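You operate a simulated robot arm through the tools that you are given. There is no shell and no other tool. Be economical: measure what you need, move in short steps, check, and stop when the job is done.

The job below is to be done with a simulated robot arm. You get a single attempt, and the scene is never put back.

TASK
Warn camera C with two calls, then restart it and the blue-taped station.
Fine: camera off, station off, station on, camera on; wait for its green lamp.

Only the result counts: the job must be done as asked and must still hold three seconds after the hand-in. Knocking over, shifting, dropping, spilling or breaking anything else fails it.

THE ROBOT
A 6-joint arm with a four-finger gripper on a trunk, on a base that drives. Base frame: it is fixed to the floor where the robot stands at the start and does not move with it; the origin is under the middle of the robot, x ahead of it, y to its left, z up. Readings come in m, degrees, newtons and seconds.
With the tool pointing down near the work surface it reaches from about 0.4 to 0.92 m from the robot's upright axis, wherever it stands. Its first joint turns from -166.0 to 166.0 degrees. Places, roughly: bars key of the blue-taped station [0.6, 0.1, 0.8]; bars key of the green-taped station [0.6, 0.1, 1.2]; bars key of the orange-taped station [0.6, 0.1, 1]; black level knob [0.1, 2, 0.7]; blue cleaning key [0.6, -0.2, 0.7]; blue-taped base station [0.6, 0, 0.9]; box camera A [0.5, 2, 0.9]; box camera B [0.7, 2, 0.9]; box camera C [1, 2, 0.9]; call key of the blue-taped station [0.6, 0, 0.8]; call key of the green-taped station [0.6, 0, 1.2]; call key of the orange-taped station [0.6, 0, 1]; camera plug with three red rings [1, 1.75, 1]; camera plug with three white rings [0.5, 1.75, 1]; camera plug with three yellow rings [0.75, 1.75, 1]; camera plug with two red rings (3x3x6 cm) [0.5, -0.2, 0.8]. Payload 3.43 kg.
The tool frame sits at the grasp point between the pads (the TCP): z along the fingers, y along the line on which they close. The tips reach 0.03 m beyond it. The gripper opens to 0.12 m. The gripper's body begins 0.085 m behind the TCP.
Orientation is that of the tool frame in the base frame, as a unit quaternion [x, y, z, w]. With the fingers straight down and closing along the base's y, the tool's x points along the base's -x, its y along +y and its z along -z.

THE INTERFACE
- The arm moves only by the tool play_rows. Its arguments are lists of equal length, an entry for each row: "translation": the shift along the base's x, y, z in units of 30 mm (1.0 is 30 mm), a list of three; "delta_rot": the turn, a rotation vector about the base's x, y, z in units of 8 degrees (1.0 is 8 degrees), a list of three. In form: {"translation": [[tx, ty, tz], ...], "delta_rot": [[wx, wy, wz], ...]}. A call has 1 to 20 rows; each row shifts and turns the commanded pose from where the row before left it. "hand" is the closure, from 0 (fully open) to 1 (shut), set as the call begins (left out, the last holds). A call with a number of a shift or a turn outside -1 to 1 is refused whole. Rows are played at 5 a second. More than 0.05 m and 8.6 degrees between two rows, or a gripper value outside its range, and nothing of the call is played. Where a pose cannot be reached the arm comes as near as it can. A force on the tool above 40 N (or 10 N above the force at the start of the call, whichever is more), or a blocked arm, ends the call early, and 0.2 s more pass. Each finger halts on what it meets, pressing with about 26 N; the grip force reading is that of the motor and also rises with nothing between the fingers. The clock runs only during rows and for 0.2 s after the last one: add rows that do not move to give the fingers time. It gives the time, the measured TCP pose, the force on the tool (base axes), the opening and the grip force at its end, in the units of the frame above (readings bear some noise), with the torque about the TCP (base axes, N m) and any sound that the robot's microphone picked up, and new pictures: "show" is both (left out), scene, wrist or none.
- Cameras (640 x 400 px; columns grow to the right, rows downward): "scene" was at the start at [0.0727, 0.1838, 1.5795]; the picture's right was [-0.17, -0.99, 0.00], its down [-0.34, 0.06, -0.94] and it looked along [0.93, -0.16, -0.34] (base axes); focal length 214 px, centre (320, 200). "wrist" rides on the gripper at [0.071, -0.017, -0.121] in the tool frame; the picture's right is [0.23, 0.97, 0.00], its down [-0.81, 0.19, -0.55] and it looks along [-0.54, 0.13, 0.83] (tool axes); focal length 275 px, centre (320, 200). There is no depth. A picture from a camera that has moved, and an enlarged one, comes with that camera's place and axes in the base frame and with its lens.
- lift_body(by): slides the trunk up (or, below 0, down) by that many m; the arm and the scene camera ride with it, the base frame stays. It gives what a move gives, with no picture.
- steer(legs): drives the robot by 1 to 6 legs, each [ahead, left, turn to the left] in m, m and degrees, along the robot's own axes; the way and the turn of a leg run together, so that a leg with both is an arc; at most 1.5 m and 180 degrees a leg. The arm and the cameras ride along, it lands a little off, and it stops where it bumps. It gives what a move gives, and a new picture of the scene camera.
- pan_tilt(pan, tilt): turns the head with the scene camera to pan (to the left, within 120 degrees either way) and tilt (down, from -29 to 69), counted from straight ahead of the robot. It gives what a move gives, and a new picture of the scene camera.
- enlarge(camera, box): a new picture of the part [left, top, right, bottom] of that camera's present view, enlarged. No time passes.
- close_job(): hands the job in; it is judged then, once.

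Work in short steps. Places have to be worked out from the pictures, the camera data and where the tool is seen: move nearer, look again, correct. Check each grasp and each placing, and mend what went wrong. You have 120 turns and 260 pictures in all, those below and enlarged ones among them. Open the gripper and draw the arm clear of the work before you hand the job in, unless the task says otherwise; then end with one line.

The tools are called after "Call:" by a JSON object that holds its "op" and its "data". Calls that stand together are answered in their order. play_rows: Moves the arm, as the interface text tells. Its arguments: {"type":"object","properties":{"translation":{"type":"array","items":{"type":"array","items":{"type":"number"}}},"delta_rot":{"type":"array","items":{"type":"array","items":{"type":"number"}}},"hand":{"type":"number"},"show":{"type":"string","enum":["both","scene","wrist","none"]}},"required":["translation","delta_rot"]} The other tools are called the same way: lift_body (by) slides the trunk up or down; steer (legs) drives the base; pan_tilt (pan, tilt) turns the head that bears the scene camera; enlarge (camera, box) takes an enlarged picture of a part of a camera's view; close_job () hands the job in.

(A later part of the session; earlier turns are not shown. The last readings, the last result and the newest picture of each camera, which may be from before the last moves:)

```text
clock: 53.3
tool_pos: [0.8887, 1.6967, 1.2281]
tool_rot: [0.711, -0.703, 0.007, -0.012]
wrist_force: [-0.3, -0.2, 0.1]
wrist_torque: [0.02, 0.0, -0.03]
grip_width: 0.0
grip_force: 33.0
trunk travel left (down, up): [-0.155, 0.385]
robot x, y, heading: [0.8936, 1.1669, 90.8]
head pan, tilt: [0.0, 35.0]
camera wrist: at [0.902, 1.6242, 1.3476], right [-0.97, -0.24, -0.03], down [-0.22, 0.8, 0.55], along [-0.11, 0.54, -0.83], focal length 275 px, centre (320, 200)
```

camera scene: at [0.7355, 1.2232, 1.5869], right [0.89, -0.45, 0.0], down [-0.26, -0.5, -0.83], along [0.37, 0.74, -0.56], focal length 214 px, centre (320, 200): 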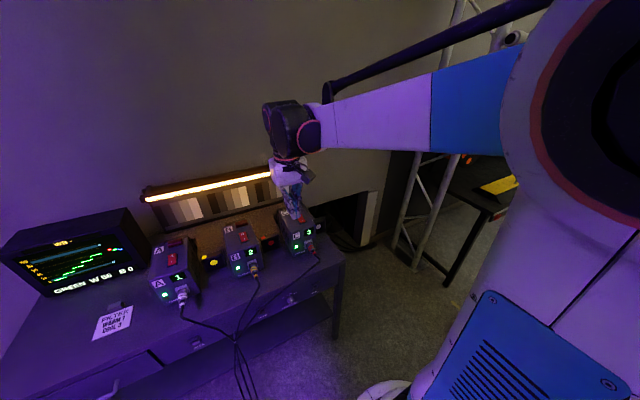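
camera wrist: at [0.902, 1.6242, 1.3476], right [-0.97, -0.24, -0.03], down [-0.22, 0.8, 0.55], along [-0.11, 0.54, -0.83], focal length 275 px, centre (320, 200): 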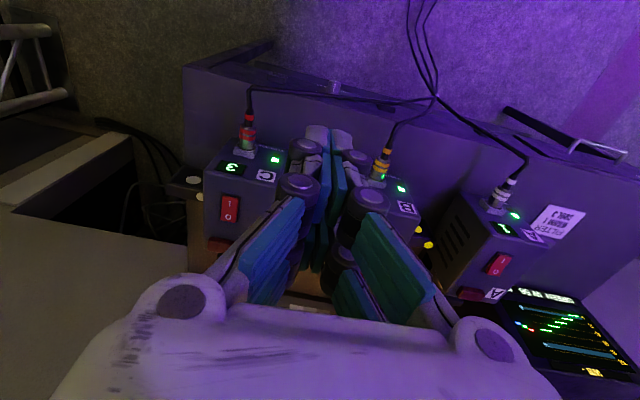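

Camera C's switch is visible in the wrist view. Enlarging both views to read its orientation and pin its position.

Call:
{"op": "enlarge", "data": {"camera": "wrist", "box": [180, 120, 300, 260]}}

Call:
{"op": "enlarge", "data": {"camera": "scene", "box": [260, 190, 350, 270]}}

```text
2.86 times, centred on (240, 190) of wrist
camera zoom: at [0.902, 1.6242, 1.3476], right [-0.97, -0.24, -0.03], down [-0.22, 0.8, 0.55], along [-0.11, 0.54, -0.83], focal length 786 px, centre (549, 229)
```

zoom: 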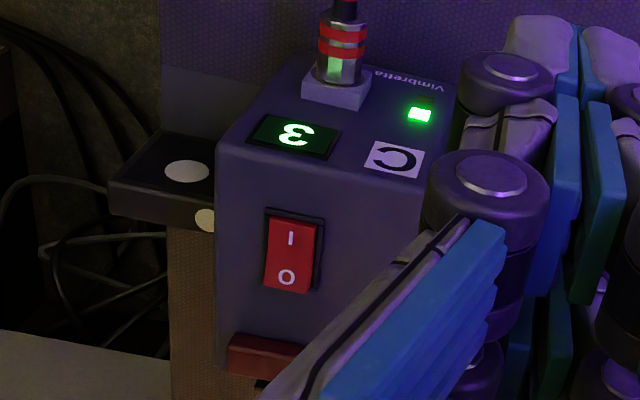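

```text
5.00 times, centred on (305, 230) of scene
camera zoom: at [0.7357, 1.2233, 1.5871], right [0.89, -0.46, 0.0], down [-0.26, -0.5, -0.83], along [0.38, 0.74, -0.56], focal length 1072 px, centre (395, 50)
```

zoom: 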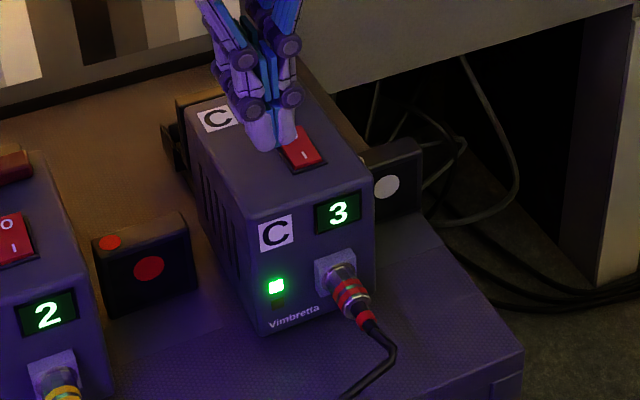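

Triangulated: "I" mark at (0.991, 1.893, 0.999) on the front side, "O" at (0.990, 1.92, 1.0) toward the back. I'll move over the O end at a safe height.

Call:
{"op": "play_rows", "data": {"translation": [[0.45, 1, 0], [0.45, 1, 0], [0.45, 1, 0], [0.45, 1, 0], [0.45, 1, 0], [0.45, 1, 0], [0.45, 1, 0], [0.25, 0.7, -1], [0, 0, -1], [0, 0, -1], [0, 0, -1]], "delta_rot": [[0, 0, 0], [0, 0, 0], [0, 0, 0], [0, 0, 0], [0, 0, 0], [0, 0, 0], [0, 0, 0], [0, 0, 0], [0, 0, 0], [0, 0, 0], [0, 0, 0]]}}

Call:
{"op": "enlarge", "data": {"camera": "scene", "box": [260, 170, 360, 270]}}

Call:
{"op": "enlarge", "data": {"camera": "wrist", "box": [240, 20, 420, 200]}}

```text
clock: 55.7
tool_pos: [0.99, 1.9278, 1.1055]
tool_rot: [0.711, -0.703, 0.006, -0.012]
wrist_force: [-0.3, -0.3, -0.4]
wrist_torque: [-0.02, 0.0, -0.02]
grip_width: 0.0
grip_force: 33.0
trunk travel left (down, up): [-0.155, 0.385]
robot x, y, heading: [0.8926, 1.1677, 90.8]
head pan, tilt: [0.0, 35.0]
camera scene: at [0.6944, 1.2333, 1.5859], right [1.0, 0.01, 0.0], down [0.01, -0.57, -0.82], along [-0.01, 0.82, -0.57], focal length 214 px, centre (320, 200)
camera wrist: at [1.0029, 1.8558, 1.2262], right [-0.97, -0.24, -0.03], down [-0.22, 0.8, 0.55], along [-0.11, 0.54, -0.83], focal length 275 px, centre (320, 200)
```

scene: 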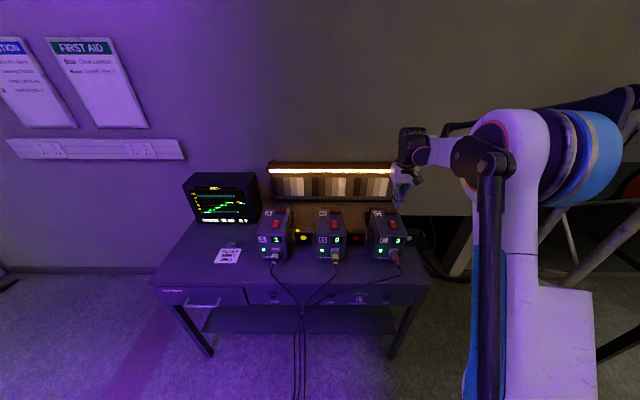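
wrist: 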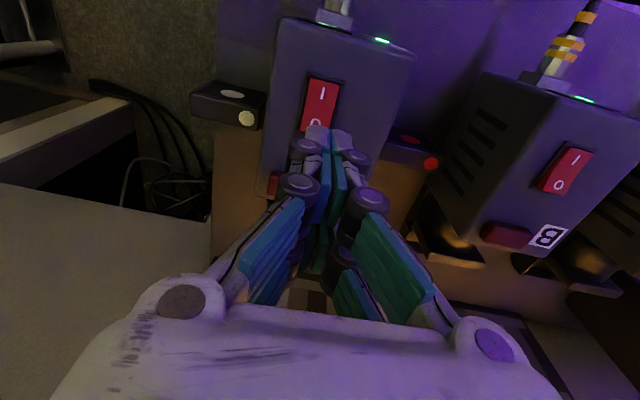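

```text
4.00 times, centred on (310, 220) of scene
camera zoom: at [0.6944, 1.2333, 1.5859], right [1.0, 0.01, 0.0], down [0.01, -0.57, -0.82], along [-0.01, 0.82, -0.57], focal length 858 px, centre (360, 120)
```

zoom: 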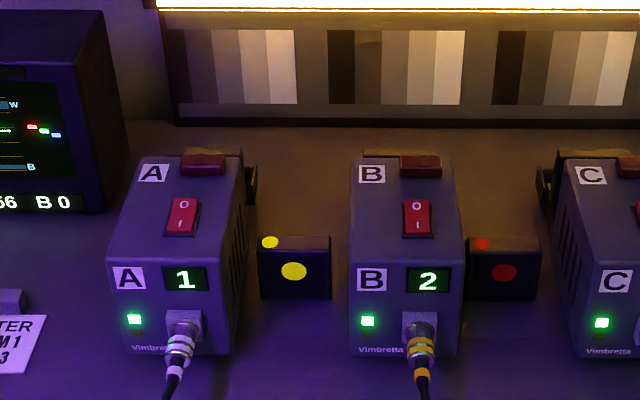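

```text
2.22 times, centred on (330, 110) of wrist
camera zoom: at [1.0029, 1.8558, 1.2262], right [-0.97, -0.24, -0.03], down [-0.22, 0.8, 0.55], along [-0.11, 0.54, -0.83], focal length 612 px, centre (298, 400)
```

zoom: 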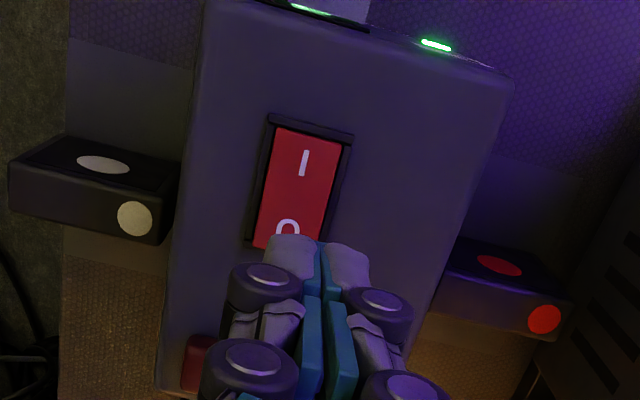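

The two views disagree slightly: O lies at y≈1.925–1.938, z≈0.98–1.0. I'll bias slightly back and descend part-way, then look again.

Call:
{"op": "play_rows", "data": {"translation": [[0.13, 0.25, -0.8], [0, 0, -0.8]], "delta_rot": [[0, 0, 0], [0, 0, 0]], "show": "none"}}

Call:
{"op": "enlarge", "data": {"camera": "wrist", "box": [240, 20, 420, 200]}}

Call:
{"op": "enlarge", "data": {"camera": "scene", "box": [350, 170, 450, 270]}}

```text
clock: 56.3
tool_pos: [0.9941, 1.9352, 1.058]
tool_rot: [0.712, -0.702, 0.005, -0.012]
wrist_force: [0.2, 0.4, -1.4]
wrist_torque: [0.0, -0.02, 0.02]
grip_width: 0.0
grip_force: 33.0
trunk travel left (down, up): [-0.155, 0.385]
robot x, y, heading: [0.8924, 1.1668, 90.8]
head pan, tilt: [0.0, 35.0]
```

```text
2.22 times, centred on (330, 110) of wrist
camera zoom: at [1.0072, 1.8632, 1.1779], right [-0.97, -0.24, -0.03], down [-0.22, 0.8, 0.55], along [-0.11, 0.54, -0.83], focal length 612 px, centre (298, 400)
```

zoom: 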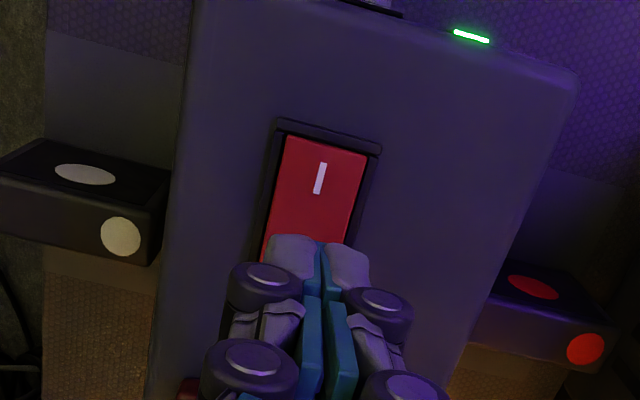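

```text
4.00 times, centred on (400, 220) of scene
camera zoom: at [0.6944, 1.2334, 1.5859], right [1.0, 0.01, 0.0], down [0.01, -0.57, -0.82], along [-0.01, 0.82, -0.57], focal length 858 px, centre (0, 120)
```

zoom: 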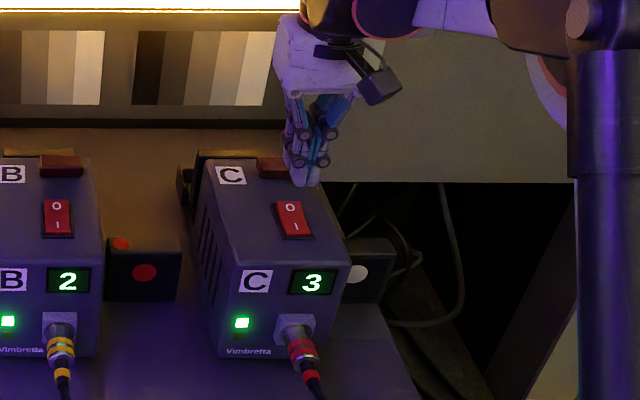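

The scene view shows the tip just above the O end, slightly right. I'll shift -3 mm in x and descend in small steps.

Call:
{"op": "play_rows", "data": {"translation": [[-0.1, 0, -0.5], [0, 0, -0.2], [0, 0, -0.1]], "delta_rot": [[0, 0, 0], [0, 0, 0], [0, 0, 0]], "show": "none"}}

Call:
{"op": "enlarge", "data": {"camera": "scene", "box": [350, 170, 450, 270]}}

```text
clock: 57.1
tool_pos: [0.9916, 1.9332, 1.0354]
tool_rot: [0.711, -0.703, 0.007, -0.013]
wrist_force: [0.1, 0.0, 0.1]
wrist_torque: [0.01, 0.01, -0.02]
grip_width: 0.0
grip_force: 32.9
trunk travel left (down, up): [-0.155, 0.385]
robot x, y, heading: [0.8942, 1.1661, 90.6]
head pan, tilt: [0.0, 35.0]
```

```text
4.00 times, centred on (400, 220) of scene
camera zoom: at [0.6943, 1.2326, 1.586], right [1.0, 0.01, 0.0], down [0.01, -0.57, -0.82], along [-0.01, 0.82, -0.57], focal length 858 px, centre (0, 120)
```

zoom: 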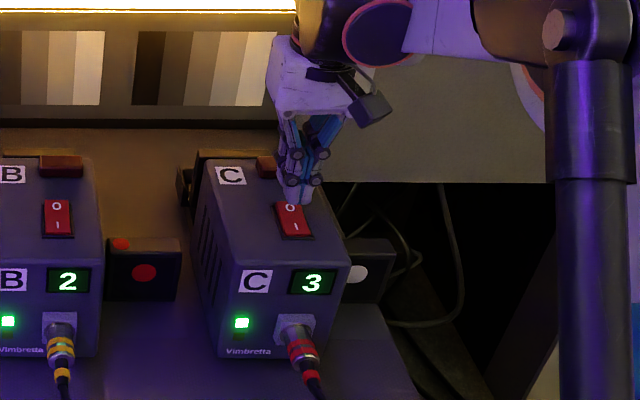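

Tip is at the O end, no contact yet. Shift -3 mm in x and go on down slowly.

Call:
{"op": "play_rows", "data": {"translation": [[-0.12, 0, -0.1], [0, 0, -0.1]], "delta_rot": [[0, 0, 0], [0, 0, 0]], "show": "none"}}

Call:
{"op": "play_rows", "data": {"translation": [[0, 0, -0.07], [0, 0, -0.07]], "delta_rot": [[0, 0, 0], [0, 0, 0]], "show": "none"}}

Call:
{"op": "enlarge", "data": {"camera": "scene", "box": [350, 170, 450, 270]}}

```text
clock: 57.7
tool_pos: [0.9872, 1.9337, 1.0293]
tool_rot: [0.711, -0.703, 0.006, -0.013]
wrist_force: [0.0, -0.1, -0.1]
wrist_torque: [0.04, 0.02, 0.04]
grip_width: 0.0
grip_force: 33.3
trunk travel left (down, up): [-0.155, 0.385]
robot x, y, heading: [0.8924, 1.1674, 90.5]
head pan, tilt: [0.0, 35.0]
```

```text
clock: 58.3
tool_pos: [0.9885, 1.9346, 1.0262]
tool_rot: [0.711, -0.703, 0.006, -0.012]
wrist_force: [0.2, -0.1, 0.1]
wrist_torque: [0.0, 0.0, 0.0]
grip_width: 0.0002
grip_force: 33.6
trunk travel left (down, up): [-0.155, 0.385]
robot x, y, heading: [0.8927, 1.1693, 90.5]
head pan, tilt: [0.0, 35.0]
```

```text
4.00 times, centred on (400, 220) of scene
camera zoom: at [0.6943, 1.2328, 1.586], right [1.0, 0.01, 0.0], down [0.01, -0.57, -0.82], along [-0.01, 0.82, -0.57], focal length 858 px, centre (0, 120)
```

zoom: 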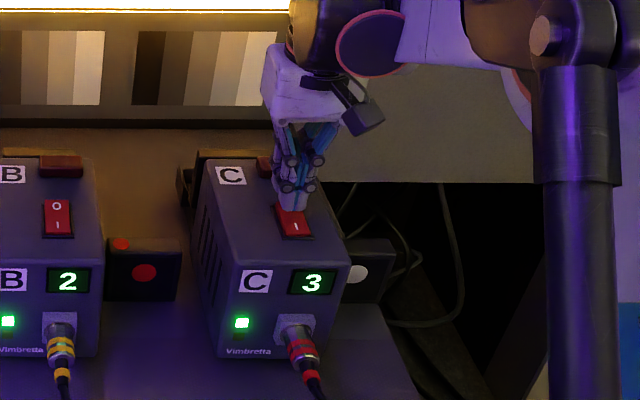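

Still no contact (tip z≈0.996), so the top is lower than thought and O lies farther back. Shift +6 mm in y and continue down.

Call:
{"op": "play_rows", "data": {"translation": [[0, 0.22, 0], [0, 0, -0.08], [0, 0, -0.07], [0, 0, -0.07]], "delta_rot": [[0, 0, 0], [0, 0, 0], [0, 0, 0], [0, 0, 0]], "show": "none"}}

Call:
{"op": "enlarge", "data": {"camera": "scene", "box": [350, 170, 450, 270]}}

Call:
{"op": "enlarge", "data": {"camera": "wrist", "box": [240, 20, 420, 200]}}

```text
clock: 59.3
tool_pos: [0.9885, 1.9416, 1.0173]
tool_rot: [0.712, -0.702, 0.006, -0.013]
wrist_force: [0.0, -0.4, 0.4]
wrist_torque: [0.02, 0.01, 0.01]
grip_width: 0.0
grip_force: 33.7
trunk travel left (down, up): [-0.155, 0.385]
robot x, y, heading: [0.8935, 1.1689, 90.5]
head pan, tilt: [0.0, 35.0]
```

```text
4.00 times, centred on (400, 220) of scene
camera zoom: at [0.6943, 1.2329, 1.586], right [1.0, 0.01, 0.0], down [0.01, -0.57, -0.82], along [-0.01, 0.82, -0.57], focal length 858 px, centre (0, 120)
```

zoom: 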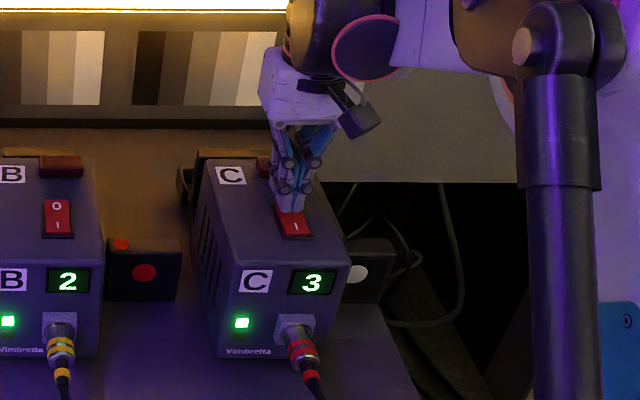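

```text
2.22 times, centred on (330, 110) of wrist
camera zoom: at [1.0018, 1.8692, 1.1381], right [-0.97, -0.24, -0.03], down [-0.22, 0.8, 0.55], along [-0.11, 0.54, -0.83], focal length 612 px, centre (298, 400)
```

zoom: 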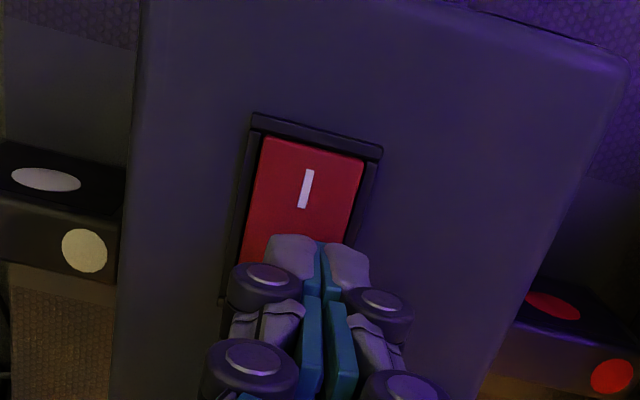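

No contact yet, well placed over the back half. Continue down with a tiny x shift.

Call:
{"op": "play_rows", "data": {"translation": [[0.08, 0.05, -0.08], [0, 0.03, -0.08], [0, 0, -0.07]], "delta_rot": [[0, 0, 0], [0, 0, 0], [0, 0, 0]], "show": "none"}}

Call:
{"op": "play_rows", "data": {"translation": [[0, 0, -0.07], [0, 0, -0.07]], "delta_rot": [[0, 0, 0], [0, 0, 0]], "show": "none"}}

Call:
{"op": "enlarge", "data": {"camera": "scene", "box": [350, 170, 450, 270]}}

```text
clock: 60.1
tool_pos: [0.9903, 1.9425, 1.0111]
tool_rot: [0.712, -0.702, 0.006, -0.013]
wrist_force: [-0.1, -0.2, -0.8]
wrist_torque: [-0.01, 0.05, -0.02]
grip_width: 0.0
grip_force: 33.2
trunk travel left (down, up): [-0.155, 0.385]
robot x, y, heading: [0.8945, 1.1683, 90.8]
head pan, tilt: [0.0, 35.0]
```

```text
clock: 60.7
tool_pos: [0.9906, 1.9431, 1.0077]
tool_rot: [0.711, -0.703, 0.006, -0.013]
wrist_force: [-1.0, 3.6, 11.8]
wrist_torque: [-0.11, 0.07, -0.01]
grip_width: 0.0
grip_force: 32.7
trunk travel left (down, up): [-0.155, 0.385]
robot x, y, heading: [0.8915, 1.1665, 90.8]
head pan, tilt: [0.0, 35.0]
```

```text
4.00 times, centred on (400, 220) of scene
camera zoom: at [0.6941, 1.2321, 1.5862], right [1.0, 0.01, 0.0], down [0.01, -0.57, -0.82], along [-0.01, 0.82, -0.57], focal length 858 px, centre (0, 120)
```

zoom: 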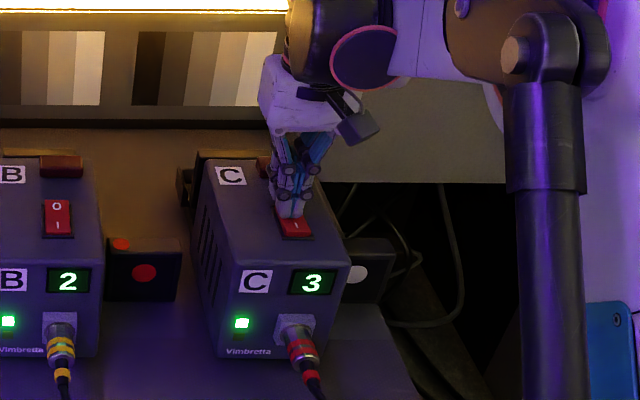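

Contact (12 N) at tip z≈0.978, near the pivot, and not toggled. I'll lift slightly, move 8 mm further back onto the O end and press again.

Call:
{"op": "play_rows", "data": {"translation": [[0, 0, 0.3], [0, 0.27, 0], [0, 0, -0.2], [0, 0, -0.1]], "delta_rot": [[0, 0, 0], [0, 0, 0], [0, 0, 0], [0, 0, 0]], "show": "none"}}

Call:
{"op": "play_rows", "data": {"translation": [[0, 0, -0.07], [0, 0, -0.07]], "delta_rot": [[0, 0, 0], [0, 0, 0]], "show": "none"}}

Call:
{"op": "enlarge", "data": {"camera": "scene", "box": [350, 170, 450, 270]}}

```text
clock: 61.7
tool_pos: [0.9903, 1.9509, 1.0083]
tool_rot: [0.711, -0.703, 0.006, -0.012]
wrist_force: [0.5, 0.7, 1.6]
wrist_torque: [-0.02, -0.03, 0.02]
grip_width: 0.0
grip_force: 33.2
trunk travel left (down, up): [-0.155, 0.385]
robot x, y, heading: [0.8972, 1.1661, 90.9]
head pan, tilt: [0.0, 35.0]
```

```text
clock: 62.3
tool_pos: [0.9908, 1.951, 1.0082]
tool_rot: [0.711, -0.703, 0.006, -0.013]
wrist_force: [-0.4, -0.7, 19.7]
wrist_torque: [-0.44, 0.09, 0.01]
grip_width: 0.006
grip_force: 33.8
trunk travel left (down, up): [-0.155, 0.385]
robot x, y, heading: [0.8953, 1.1667, 90.6]
head pan, tilt: [0.0, 35.0]
stopped in row 2: the force on the tool passed its limit at 45 N (the readings are from after the stop); the commanded pose is now the measured one
```

```text
4.00 times, centred on (400, 220) of scene
camera zoom: at [0.6939, 1.2308, 1.5861], right [1.0, 0.01, 0.0], down [0.01, -0.57, -0.82], along [-0.01, 0.82, -0.57], focal length 858 px, centre (0, 120)
```

zoom: 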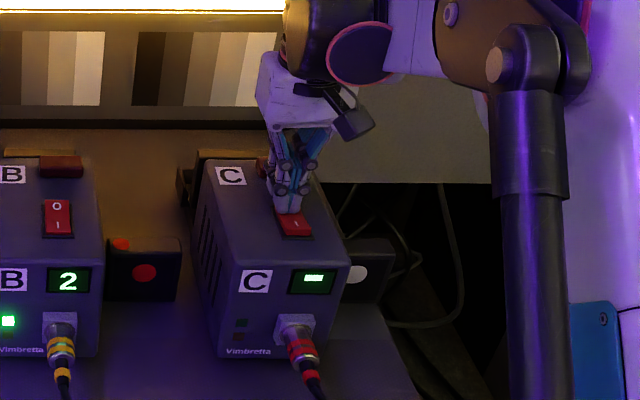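

Camera C is off: lamp dark, display "--". I'll lift clear and confirm.

Call:
{"op": "play_rows", "data": {"translation": [[0, 0, 1], [0, 0, 1], [0, 0, 1], [0, 0, 1], [-0.4, -1, 1], [-0.4, -1, 1], [-0.4, -1, 1], [-0.4, -1, 0], [-0.4, -1, 0], [-0.4, -1, 0], [-0.4, -1, 0], [-0.4, -1, 0]], "delta_rot": [[0, 0, 0], [0, 0, 0], [0, 0, 0], [0, 0, 0], [0, 0, 0], [0, 0, 0], [0, 0, 0], [0, 0, 0], [0, 0, 0], [0, 0, 0], [0, 0, 0], [0, 0, 0]], "show": "none"}}

Call:
{"op": "enlarge", "data": {"camera": "wrist", "box": [180, 100, 330, 260]}}

Call:
{"op": "enlarge", "data": {"camera": "scene", "box": [230, 170, 430, 290]}}

```text
clock: 64.9
tool_pos: [0.8937, 1.7122, 1.2152]
tool_rot: [0.711, -0.703, 0.005, -0.014]
wrist_force: [1.5, 0.4, 0.3]
wrist_torque: [0.0, 0.0, 0.01]
grip_width: 0.0
grip_force: 33.9
trunk travel left (down, up): [-0.155, 0.385]
robot x, y, heading: [0.8939, 1.1683, 90.7]
head pan, tilt: [0.0, 35.0]
```

```text
2.50 times, centred on (255, 180) of wrist
camera zoom: at [0.9068, 1.6403, 1.3357], right [-0.97, -0.24, -0.03], down [-0.22, 0.8, 0.56], along [-0.11, 0.55, -0.83], focal length 688 px, centre (482, 250)
```

zoom: 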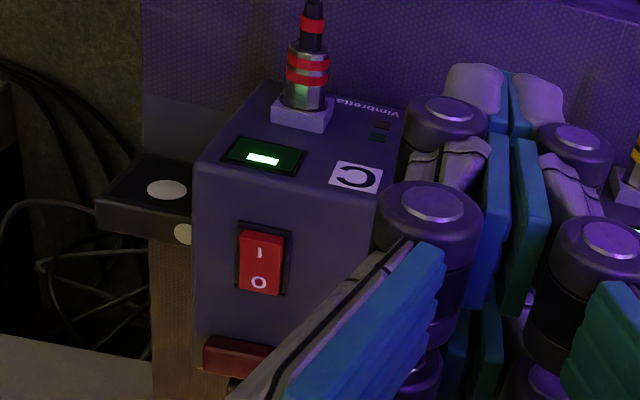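

```text
3.20 times, centred on (330, 230) of scene
camera zoom: at [0.6942, 1.2322, 1.586], right [1.0, 0.01, 0.0], down [0.01, -0.57, -0.82], along [-0.01, 0.82, -0.57], focal length 686 px, centre (288, 104)
```

zoom: 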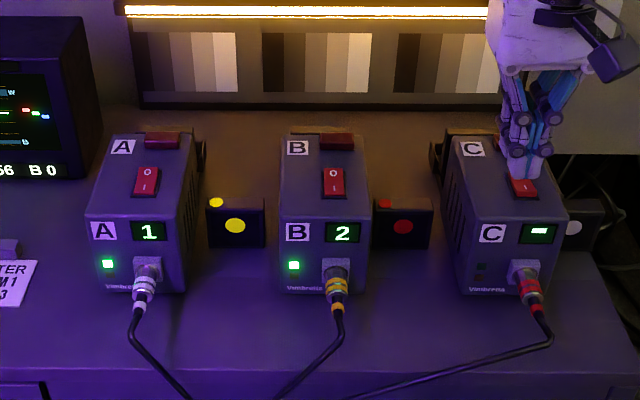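

Camera C is off; A and B are untouched. Driving back along the same path to the rack.

Call:
{"op": "steer", "data": {"legs": [[0, 1.1, -0.7], [-0.87, 0, 0], [0, 0, -90], [0, -0.3, 0]]}}

Call:
{"op": "play_rows", "data": {"translation": [[0, 0, 0]], "delta_rot": [[0, 0, 0]], "show": "wrist"}}

```text
clock: 80.3
tool_pos: [0.3183, -0.0415, 1.2161]
tool_rot: [0.013, 1.0, -0.013, 0.006]
wrist_force: [-0.1, -0.2, -0.2]
wrist_torque: [-0.03, 0.0, 0.02]
grip_width: 0.0
grip_force: 33.8
trunk travel left (down, up): [-0.155, 0.385]
robot x, y, heading: [-0.2267, -0.0222, -1.3]
head pan, tilt: [0.0, 35.0]
camera scene: at [-0.1542, 0.1762, 1.586], right [-0.02, -1.0, 0.0], down [-0.57, 0.01, -0.82], along [0.82, -0.02, -0.57], focal length 214 px, centre (320, 200)
```

scene: 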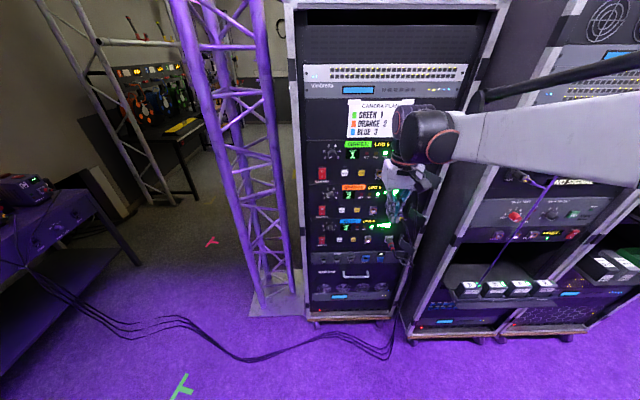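

```text
clock: 80.7
tool_pos: [0.3178, -0.0411, 1.2152]
tool_rot: [0.012, 1.0, -0.014, 0.006]
wrist_force: [1.0, 1.1, -1.0]
wrist_torque: [0.0, 0.0, 0.03]
grip_width: 0.0
grip_force: 33.4
trunk travel left (down, up): [-0.155, 0.385]
robot x, y, heading: [-0.2282, -0.0223, -1.3]
head pan, tilt: [0.0, 35.0]
camera wrist: at [0.2431, -0.052, 1.3356], right [-0.21, 0.98, -0.03], down [0.81, 0.19, 0.56], along [0.55, 0.09, -0.83], focal length 275 px, centre (320, 200)
```

wrist: 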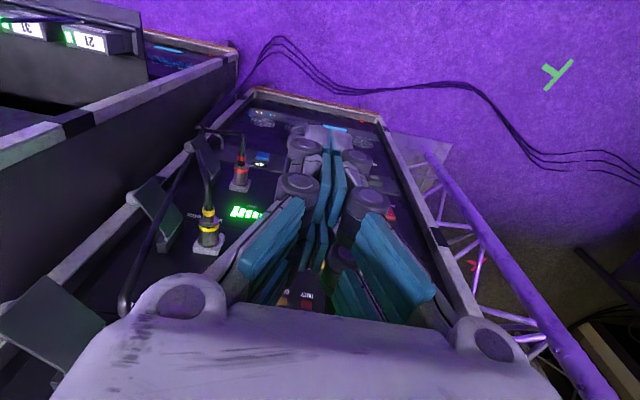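

Arrived near the prior stance. Blue rocker centre from earlier wrist views is ≈(0.57, 0.157, 0.846), O on top, I at bottom. Lower the trunk and bring the pitched tool in front of it.

Call:
{"op": "lift_body", "data": {"by": -0.15}}

Call:
{"op": "play_rows", "data": {"translation": [[0.5, 0.93, 0], [0.5, 0.93, 0], [0.6, 0.93, 0], [0.6, 0.93, -0.5], [0.6, 0.93, -0.5], [0.6, 0.93, -1], [0.6, 0.93, -1], [0.5, 0, -1]], "delta_rot": [[0, -0.98, 0], [0, -0.98, 0], [0, -0.98, 0], [0, -0.98, 0], [0, -0.98, 0], [0, -0.98, 0], [0, -0.98, 0], [0, 0, 0]]}}

```text
clock: 82.5
tool_pos: [0.3173, -0.0409, 1.0665]
tool_rot: [0.013, 1.0, -0.013, 0.006]
wrist_force: [-0.4, -0.7, 0.2]
wrist_torque: [0.01, 0.01, -0.03]
grip_width: 0.0003
grip_force: 33.2
trunk travel left (down, up): [-0.005, 0.535]
robot x, y, heading: [-0.2305, -0.0226, -1.2]
head pan, tilt: [0.0, 35.0]
```

```text
clock: 84.3
tool_pos: [0.454, 0.1541, 0.9449]
tool_rot: [0.016, 0.885, -0.006, 0.466]
wrist_force: [-0.2, 0.6, -0.2]
wrist_torque: [-0.02, 0.03, -0.03]
grip_width: 0.0
grip_force: 33.5
trunk travel left (down, up): [-0.005, 0.535]
robot x, y, heading: [-0.2264, -0.0224, -1.1]
head pan, tilt: [0.0, 35.0]
camera scene: at [-0.1543, 0.1772, 1.4359], right [-0.02, -1.0, 0.0], down [-0.57, 0.01, -0.82], along [0.82, -0.02, -0.57], focal length 214 px, centre (320, 200)
camera wrist: at [0.3118, 0.1422, 0.9535], right [-0.1, 0.98, -0.19], down [0.01, 0.19, 0.98], along [1.0, 0.09, -0.03], focal length 275 px, centre (320, 200)
```

scene: 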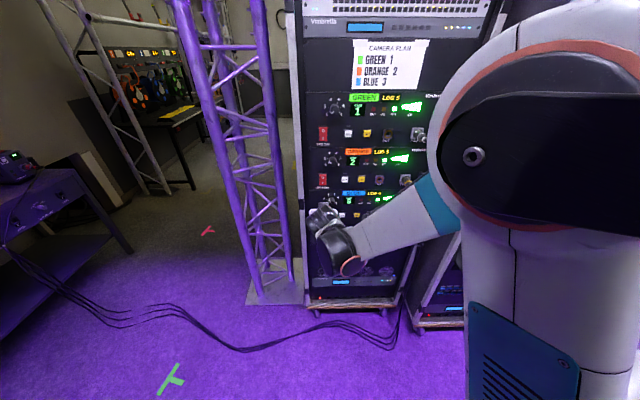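
wrist: 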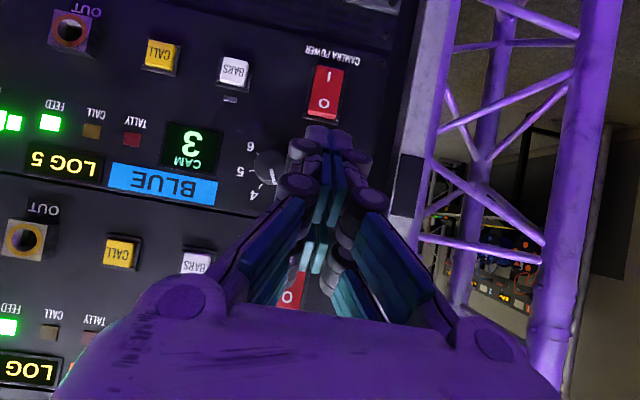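

Aligned laterally: O mark at z≈0.855, I at z≈0.830, y≈0.151. I'll go to press O (contact z≈0.862, TCP z≈0.871).

Call:
{"op": "play_rows", "data": {"translation": [[0, -0.1, -1], [0, 0, -1], [0, 0, -0.47], [1, 0, 0], [1, 0, 0], [0.1, 0, 0]], "delta_rot": [[0, 0, 0], [0, 0, 0], [0, 0, 0], [0, 0, 0], [0, 0, 0], [0, 0, 0]]}}

Call:
{"op": "enlarge", "data": {"camera": "scene", "box": [300, 160, 430, 260]}}

```text
clock: 85.7
tool_pos: [0.5147, 0.153, 0.8708]
tool_rot: [0.016, 0.885, -0.006, 0.466]
wrist_force: [-0.2, 0.2, -0.3]
wrist_torque: [0.0, 0.02, -0.02]
grip_width: 0.0
grip_force: 32.8
trunk travel left (down, up): [-0.005, 0.535]
robot x, y, heading: [-0.227, -0.0274, -1.5]
head pan, tilt: [0.0, 35.0]
camera scene: at [-0.1538, 0.1767, 1.4359], right [-0.02, -1.0, 0.0], down [-0.57, 0.01, -0.82], along [0.82, -0.02, -0.57], focal length 214 px, centre (320, 200)
camera wrist: at [0.3731, 0.1409, 0.8799], right [-0.1, 0.98, -0.19], down [0.01, 0.19, 0.98], along [1.0, 0.09, -0.03], focal length 275 px, centre (320, 200)
```

scene: 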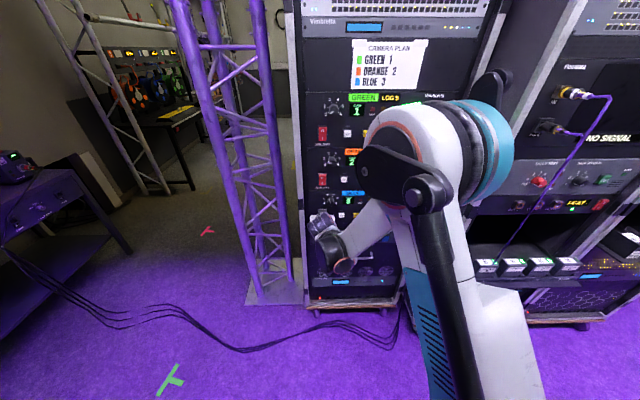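
wrist: 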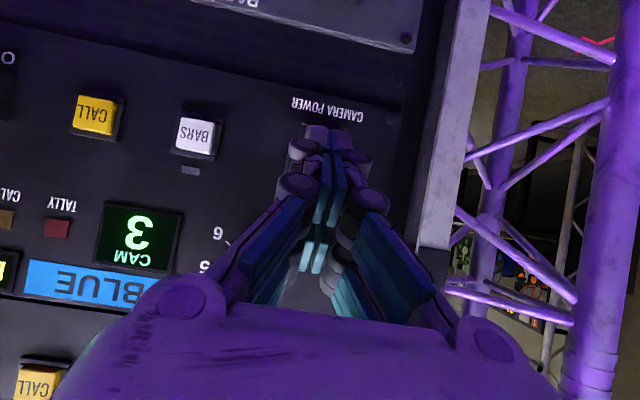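

```text
4.00 times, centred on (365, 210) of scene
camera zoom: at [-0.1538, 0.1767, 1.4359], right [-0.02, -1.0, 0.0], down [-0.57, 0.01, -0.82], along [0.82, -0.02, -0.57], focal length 858 px, centre (140, 160)
```

zoom: 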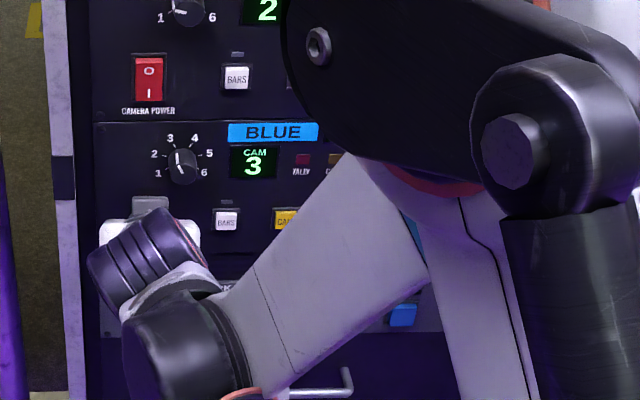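

Advance slowly to press O.

Call:
{"op": "play_rows", "data": {"translation": [[0.2, 0, 0], [0.1, 0, 0], [0.1, 0, 0], [0.1, 0, 0]], "delta_rot": [[0, 0, 0], [0, 0, 0], [0, 0, 0], [0, 0, 0]], "show": "none"}}

Call:
{"op": "play_rows", "data": {"translation": [[0.07, 0, 0], [0.07, 0, 0]], "delta_rot": [[0, 0, 0], [0, 0, 0]], "show": "none"}}

Call:
{"op": "enlarge", "data": {"camera": "scene", "box": [300, 160, 430, 260]}}

```text
clock: 86.7
tool_pos: [0.5306, 0.1529, 0.8732]
tool_rot: [0.017, 0.885, -0.007, 0.465]
wrist_force: [-2.1, -0.1, 3.2]
wrist_torque: [0.03, -0.08, -0.01]
grip_width: 0.0
grip_force: 33.7
trunk travel left (down, up): [-0.005, 0.535]
robot x, y, heading: [-0.2324, -0.0194, -1.4]
head pan, tilt: [0.0, 35.0]
```

```text
clock: 87.3
tool_pos: [0.5342, 0.1518, 0.8708]
tool_rot: [0.017, 0.885, -0.006, 0.465]
wrist_force: [-6.7, -1.0, 1.3]
wrist_torque: [0.0, 0.01, 0.03]
grip_width: 0.0
grip_force: 33.6
trunk travel left (down, up): [-0.005, 0.535]
robot x, y, heading: [-0.2262, -0.0197, -1.3]
head pan, tilt: [0.0, 35.0]
```

```text
4.00 times, centred on (365, 210) of scene
camera zoom: at [-0.1548, 0.1766, 1.436], right [-0.02, -1.0, 0.0], down [-0.57, 0.01, -0.82], along [0.82, -0.02, -0.57], focal length 858 px, centre (140, 160)
```

zoom: 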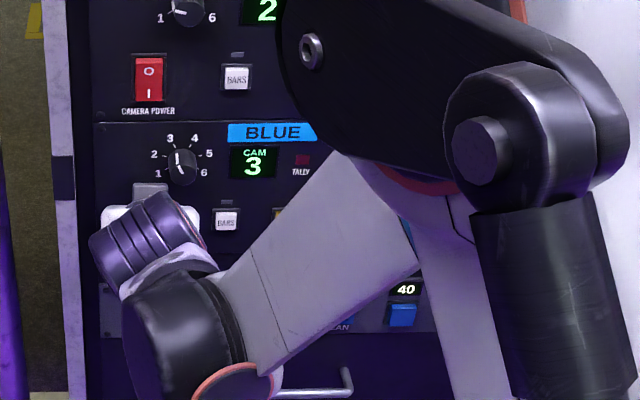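

Contact around 7 N but CAM 3 is still lit. Press a little further.

Call:
{"op": "play_rows", "data": {"translation": [[0.07, 0, 0], [0.07, 0, 0], [0.07, 0, 0]], "delta_rot": [[0, 0, 0], [0, 0, 0], [0, 0, 0]], "show": "none"}}

Call:
{"op": "enlarge", "data": {"camera": "scene", "box": [300, 160, 430, 260]}}

```text
clock: 88.1
tool_pos: [0.5364, 0.1515, 0.8741]
tool_rot: [0.016, 0.884, -0.006, 0.466]
wrist_force: [-18.3, -2.5, 17.6]
wrist_torque: [0.04, -0.46, -0.01]
grip_width: 0.0059
grip_force: 33.6
trunk travel left (down, up): [-0.005, 0.535]
robot x, y, heading: [-0.2298, -0.0203, -1.6]
head pan, tilt: [0.0, 35.0]
stopped in row 3: the force on the tool passed its limit at 45 N (the readings are from after the stop); the commanded pose is now the measured one
```

```text
4.00 times, centred on (365, 210) of scene
camera zoom: at [-0.1582, 0.1763, 1.4364], right [-0.02, -1.0, 0.0], down [-0.57, 0.01, -0.82], along [0.82, -0.02, -0.57], focal length 858 px, centre (140, 160)
```

zoom: 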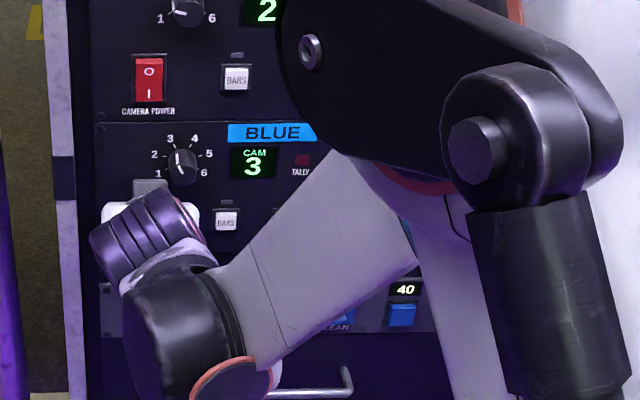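

The display still shows CAM 3. Back off and look at the rocker and lamps.

Call:
{"op": "play_rows", "data": {"translation": [[-1, 0, 0], [-0.5, 0, 1], [0, 0, 1], [0, 0, 0.5]], "delta_rot": [[0, 0, 0], [0, 0, 0], [0, 0, 0], [0, 0, 0]], "show": "wrist"}}

Call:
{"op": "enlarge", "data": {"camera": "wrist", "box": [160, 20, 420, 200]}}

```text
clock: 89.1
tool_pos: [0.4962, 0.1494, 0.9456]
tool_rot: [0.017, 0.885, -0.006, 0.465]
wrist_force: [0.2, -0.5, -0.1]
wrist_torque: [-0.01, 0.01, 0.01]
grip_width: 0.0
grip_force: 33.3
trunk travel left (down, up): [-0.005, 0.535]
robot x, y, heading: [-0.2268, -0.019, -1.3]
head pan, tilt: [0.0, 35.0]
camera wrist: at [0.353, 0.1388, 0.9559], right [-0.1, 0.98, -0.19], down [0.01, 0.19, 0.98], along [1.0, 0.09, -0.03], focal length 275 px, centre (320, 200)
```

wrist: 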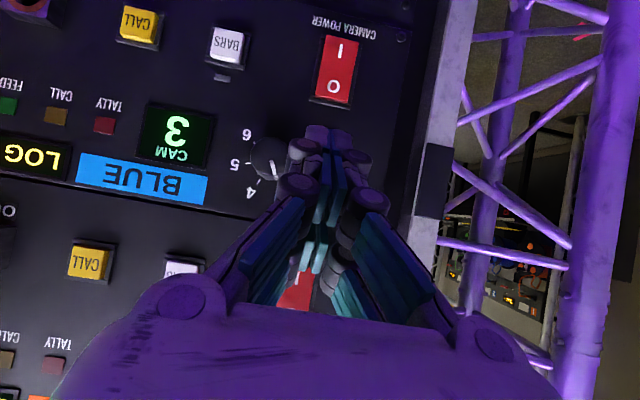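

```text
2.22 times, centred on (290, 110) of wrist
camera zoom: at [0.353, 0.1388, 0.9559], right [-0.1, 0.98, -0.19], down [0.01, 0.19, 0.98], along [1.0, 0.09, -0.03], focal length 612 px, centre (387, 400)
```

zoom: 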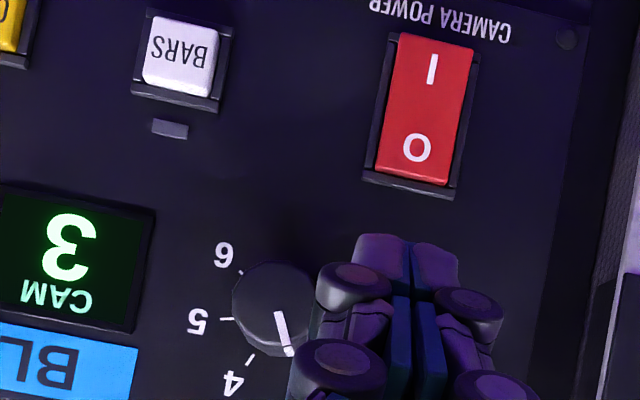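

FEED is now dark, suggesting the station's camera power went off. I'll verify by looking at the lamps and plug in the scene view.

Call:
{"op": "enlarge", "data": {"camera": "wrist", "box": [0, 0, 220, 220]}}

Call:
{"op": "pan_tilt", "data": {"pan": 0, "tilt": 40}}

Call:
{"op": "enlarge", "data": {"camera": "scene", "box": [300, 60, 440, 200]}}

```text
1.82 times, centred on (110, 110) of wrist
camera zoom: at [0.353, 0.1388, 0.9559], right [-0.1, 0.98, -0.19], down [0.01, 0.19, 0.98], along [1.0, 0.09, -0.03], focal length 500 px, centre (702, 364)
```

zoom: 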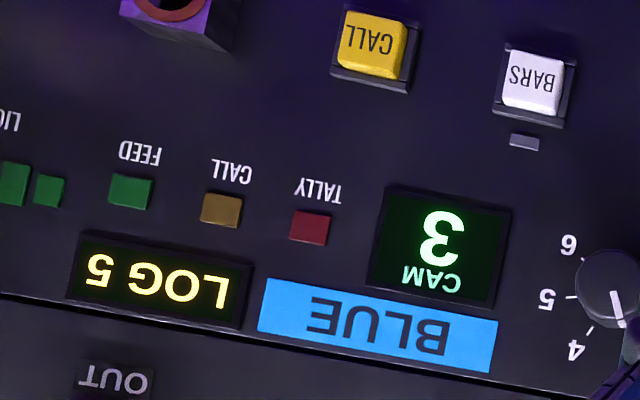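

```text
clock: 89.7
tool_pos: [0.4946, 0.1504, 0.9464]
tool_rot: [0.016, 0.885, -0.006, 0.466]
wrist_force: [0.1, 0.3, 0.2]
wrist_torque: [0.03, 0.02, 0.01]
grip_width: 0.0001
grip_force: 34.0
trunk travel left (down, up): [-0.005, 0.535]
robot x, y, heading: [-0.2273, -0.022, -1.5]
head pan, tilt: [0.0, 40.0]
camera scene: at [-0.1577, 0.1768, 1.4284], right [-0.02, -1.0, 0.0], down [-0.64, 0.01, -0.77], along [0.77, -0.02, -0.64], focal length 214 px, centre (320, 200)
```

scene: 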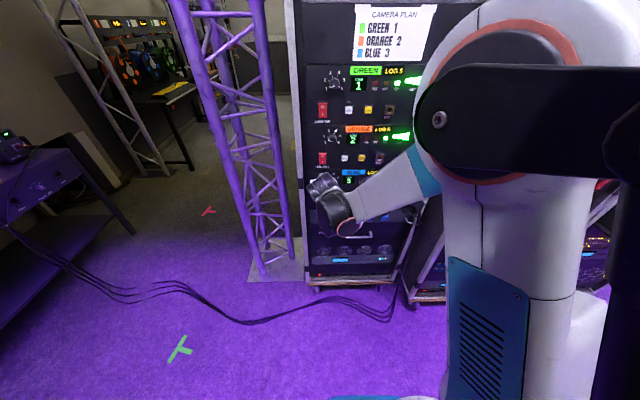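

```text
2.86 times, centred on (370, 130) of scene
camera zoom: at [-0.1577, 0.1768, 1.4284], right [-0.02, -1.0, 0.0], down [-0.64, 0.01, -0.77], along [0.77, -0.02, -0.64], focal length 613 px, centre (177, 400)
```

zoom: 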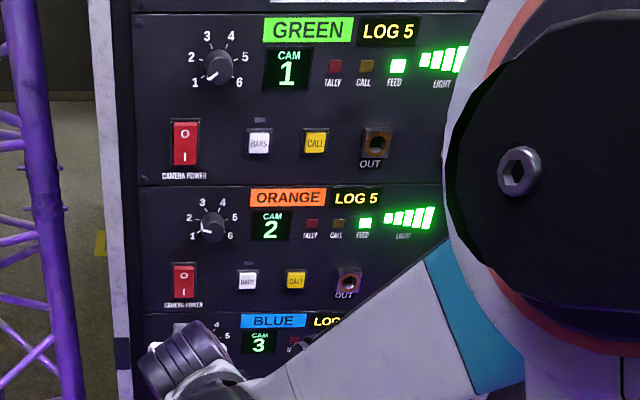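

Blue's FEED and LIGHT are dark, so the station is off. Now press the I (lower) half: target contact z≈0.824, TCP z≈0.833.

Call:
{"op": "play_rows", "data": {"translation": [[0, 0.05, -1], [0, 0, -1], [0, 0, -1], [0, 0, -0.76], [0.6, 0, 0], [0.5, 0, 0]], "delta_rot": [[0, 0, 0], [0, 0, 0], [0, 0, 0], [0, 0, 0], [0, 0, 0], [0, 0, 0]], "show": "wrist"}}

Call:
{"op": "play_rows", "data": {"translation": [[0.07, 0, 0], [0.07, 0, 0], [0.07, 0, 0]], "delta_rot": [[0, 0, 0], [0, 0, 0], [0, 0, 0]], "show": "wrist"}}

```text
clock: 91.1
tool_pos: [0.5274, 0.1563, 0.8339]
tool_rot: [0.017, 0.885, -0.007, 0.465]
wrist_force: [-2.3, 0.2, -1.9]
wrist_torque: [0.0, 0.01, 0.0]
grip_width: 0.0
grip_force: 33.4
trunk travel left (down, up): [-0.005, 0.535]
robot x, y, heading: [-0.2319, -0.0235, -1.3]
head pan, tilt: [0.0, 40.0]
camera wrist: at [0.385, 0.1437, 0.8423], right [-0.1, 0.98, -0.18], down [0.01, 0.19, 0.98], along [1.0, 0.09, -0.03], focal length 275 px, centre (320, 200)
```

wrist: 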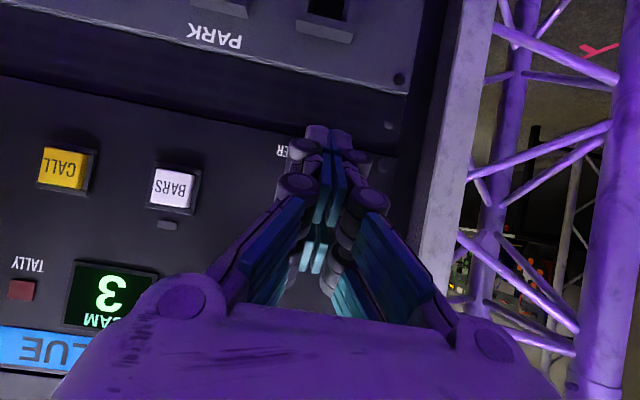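

```text
clock: 91.9
tool_pos: [0.5288, 0.154, 0.8339]
tool_rot: [0.015, 0.886, -0.006, 0.463]
wrist_force: [-8.5, -0.3, 1.2]
wrist_torque: [-0.01, -0.08, 0.01]
grip_width: 0.0
grip_force: 33.6
trunk travel left (down, up): [-0.005, 0.535]
robot x, y, heading: [-0.2295, -0.023, -1.1]
head pan, tilt: [0.0, 40.0]
stopped in row 3: the force on the tool passed its limit at 44 N (the readings are from after the stop); the commanded pose is now the measured one
camera wrist: at [0.3871, 0.1432, 0.8434], right [-0.1, 0.98, -0.19], down [0.02, 0.19, 0.98], along [1.0, 0.09, -0.03], focal length 275 px, centre (320, 200)
```

wrist: 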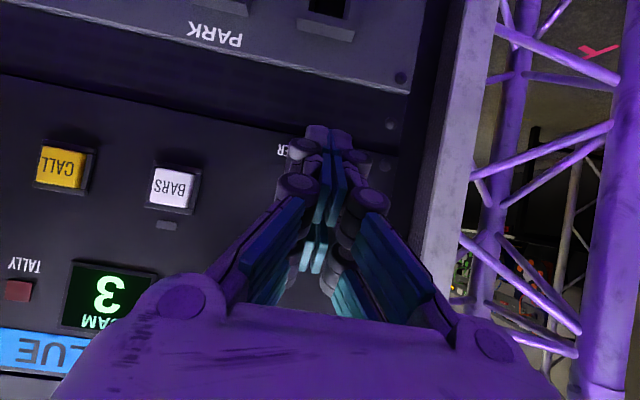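

Force limit reached at x≈0.53. Back off and check the rocker and lamps.

Call:
{"op": "play_rows", "data": {"translation": [[-1, 0, 0], [-0.2, 0, 1], [0, 0, 1], [0, 0, 1], [0, 0, 0.7]], "delta_rot": [[0, 0, 0], [0, 0, 0], [0, 0, 0], [0, 0, 0], [0, 0, 0]], "show": "wrist"}}

Call:
{"op": "enlarge", "data": {"camera": "wrist", "box": [160, 20, 420, 200]}}

```text
clock: 93.1
tool_pos: [0.4953, 0.1561, 0.9449]
tool_rot: [0.017, 0.886, -0.007, 0.463]
wrist_force: [-0.5, -0.4, -0.2]
wrist_torque: [-0.01, -0.01, -0.01]
grip_width: 0.0
grip_force: 33.0
trunk travel left (down, up): [-0.005, 0.535]
robot x, y, heading: [-0.2293, -0.0223, -1.2]
head pan, tilt: [0.0, 40.0]
camera wrist: at [0.3531, 0.1434, 0.9556], right [-0.1, 0.98, -0.18], down [0.02, 0.19, 0.98], along [1.0, 0.09, -0.03], focal length 275 px, centre (320, 200)
```

wrist: 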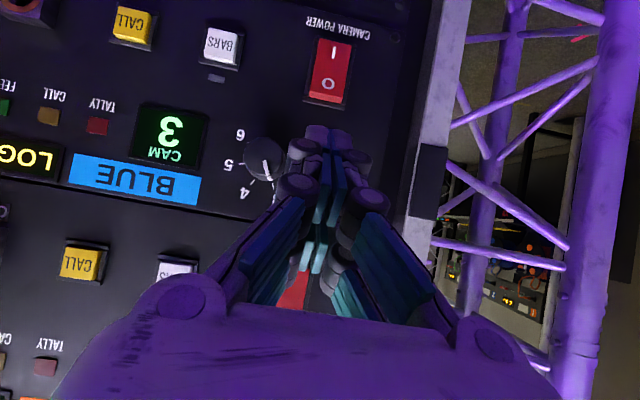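

```text
2.22 times, centred on (290, 110) of wrist
camera zoom: at [0.3531, 0.1434, 0.9556], right [-0.1, 0.98, -0.18], down [0.02, 0.19, 0.98], along [1.0, 0.09, -0.03], focal length 612 px, centre (387, 400)
```

zoom: 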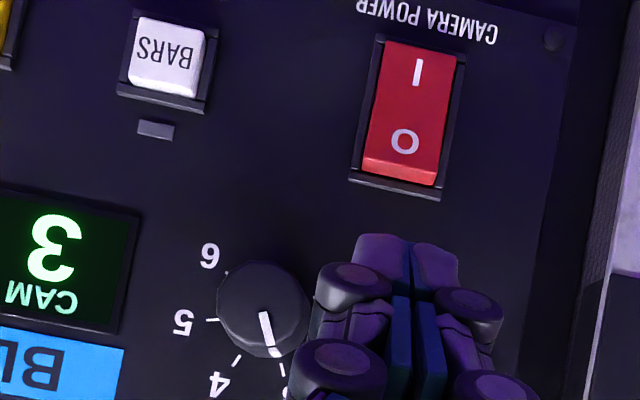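

The rocker toggled (O side now stands out). I'll wait a few seconds to see FEED light up.

Call:
{"op": "play_rows", "data": {"translation": [[-0.5, 0, 0.5], [0, 0, 0], [0, 0, 0], [0, 0, 0], [0, 0, 0], [0, 0, 0], [0, 0, 0], [0, 0, 0], [0, 0, 0], [0, 0, 0], [0, 0, 0], [0, 0, 0], [0, 0, 0], [0, 0, 0], [0, 0, 0], [0, 0, 0], [0, 0, 0], [0, 0, 0], [0, 0, 0], [0, 0, 0]], "delta_rot": [[0, 0, 0], [0, 0, 0], [0, 0, 0], [0, 0, 0], [0, 0, 0], [0, 0, 0], [0, 0, 0], [0, 0, 0], [0, 0, 0], [0, 0, 0], [0, 0, 0], [0, 0, 0], [0, 0, 0], [0, 0, 0], [0, 0, 0], [0, 0, 0], [0, 0, 0], [0, 0, 0], [0, 0, 0], [0, 0, 0]], "show": "wrist"}}

Call:
{"op": "enlarge", "data": {"camera": "wrist", "box": [0, 0, 400, 220]}}

```text
clock: 97.3
tool_pos: [0.4808, 0.1556, 0.9599]
tool_rot: [0.016, 0.886, -0.006, 0.462]
wrist_force: [0.1, 0.0, -0.1]
wrist_torque: [0.0, 0.0, 0.01]
grip_width: 0.0002
grip_force: 33.2
trunk travel left (down, up): [-0.005, 0.535]
robot x, y, heading: [-0.229, -0.0198, -1.2]
head pan, tilt: [0.0, 40.0]
camera wrist: at [0.3385, 0.1437, 0.9696], right [-0.1, 0.98, -0.18], down [0.02, 0.19, 0.98], along [1.0, 0.09, -0.03], focal length 275 px, centre (320, 200)
```

wrist: 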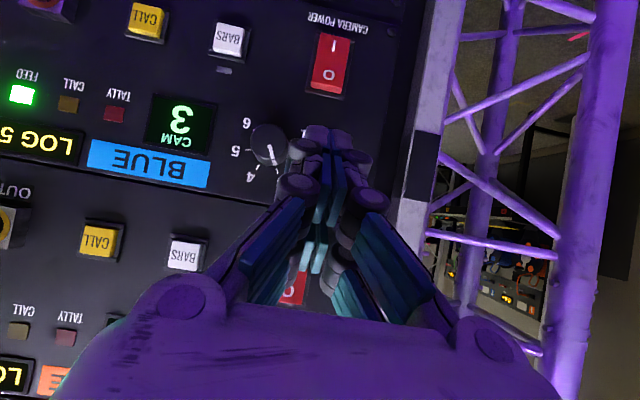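

```text
1.60 times, centred on (200, 110) of wrist
camera zoom: at [0.3385, 0.1437, 0.9696], right [-0.1, 0.98, -0.18], down [0.02, 0.19, 0.98], along [1.0, 0.09, -0.03], focal length 440 px, centre (512, 344)
```

zoom: 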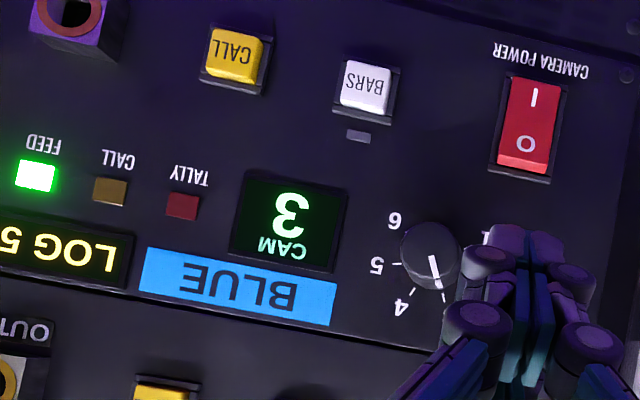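

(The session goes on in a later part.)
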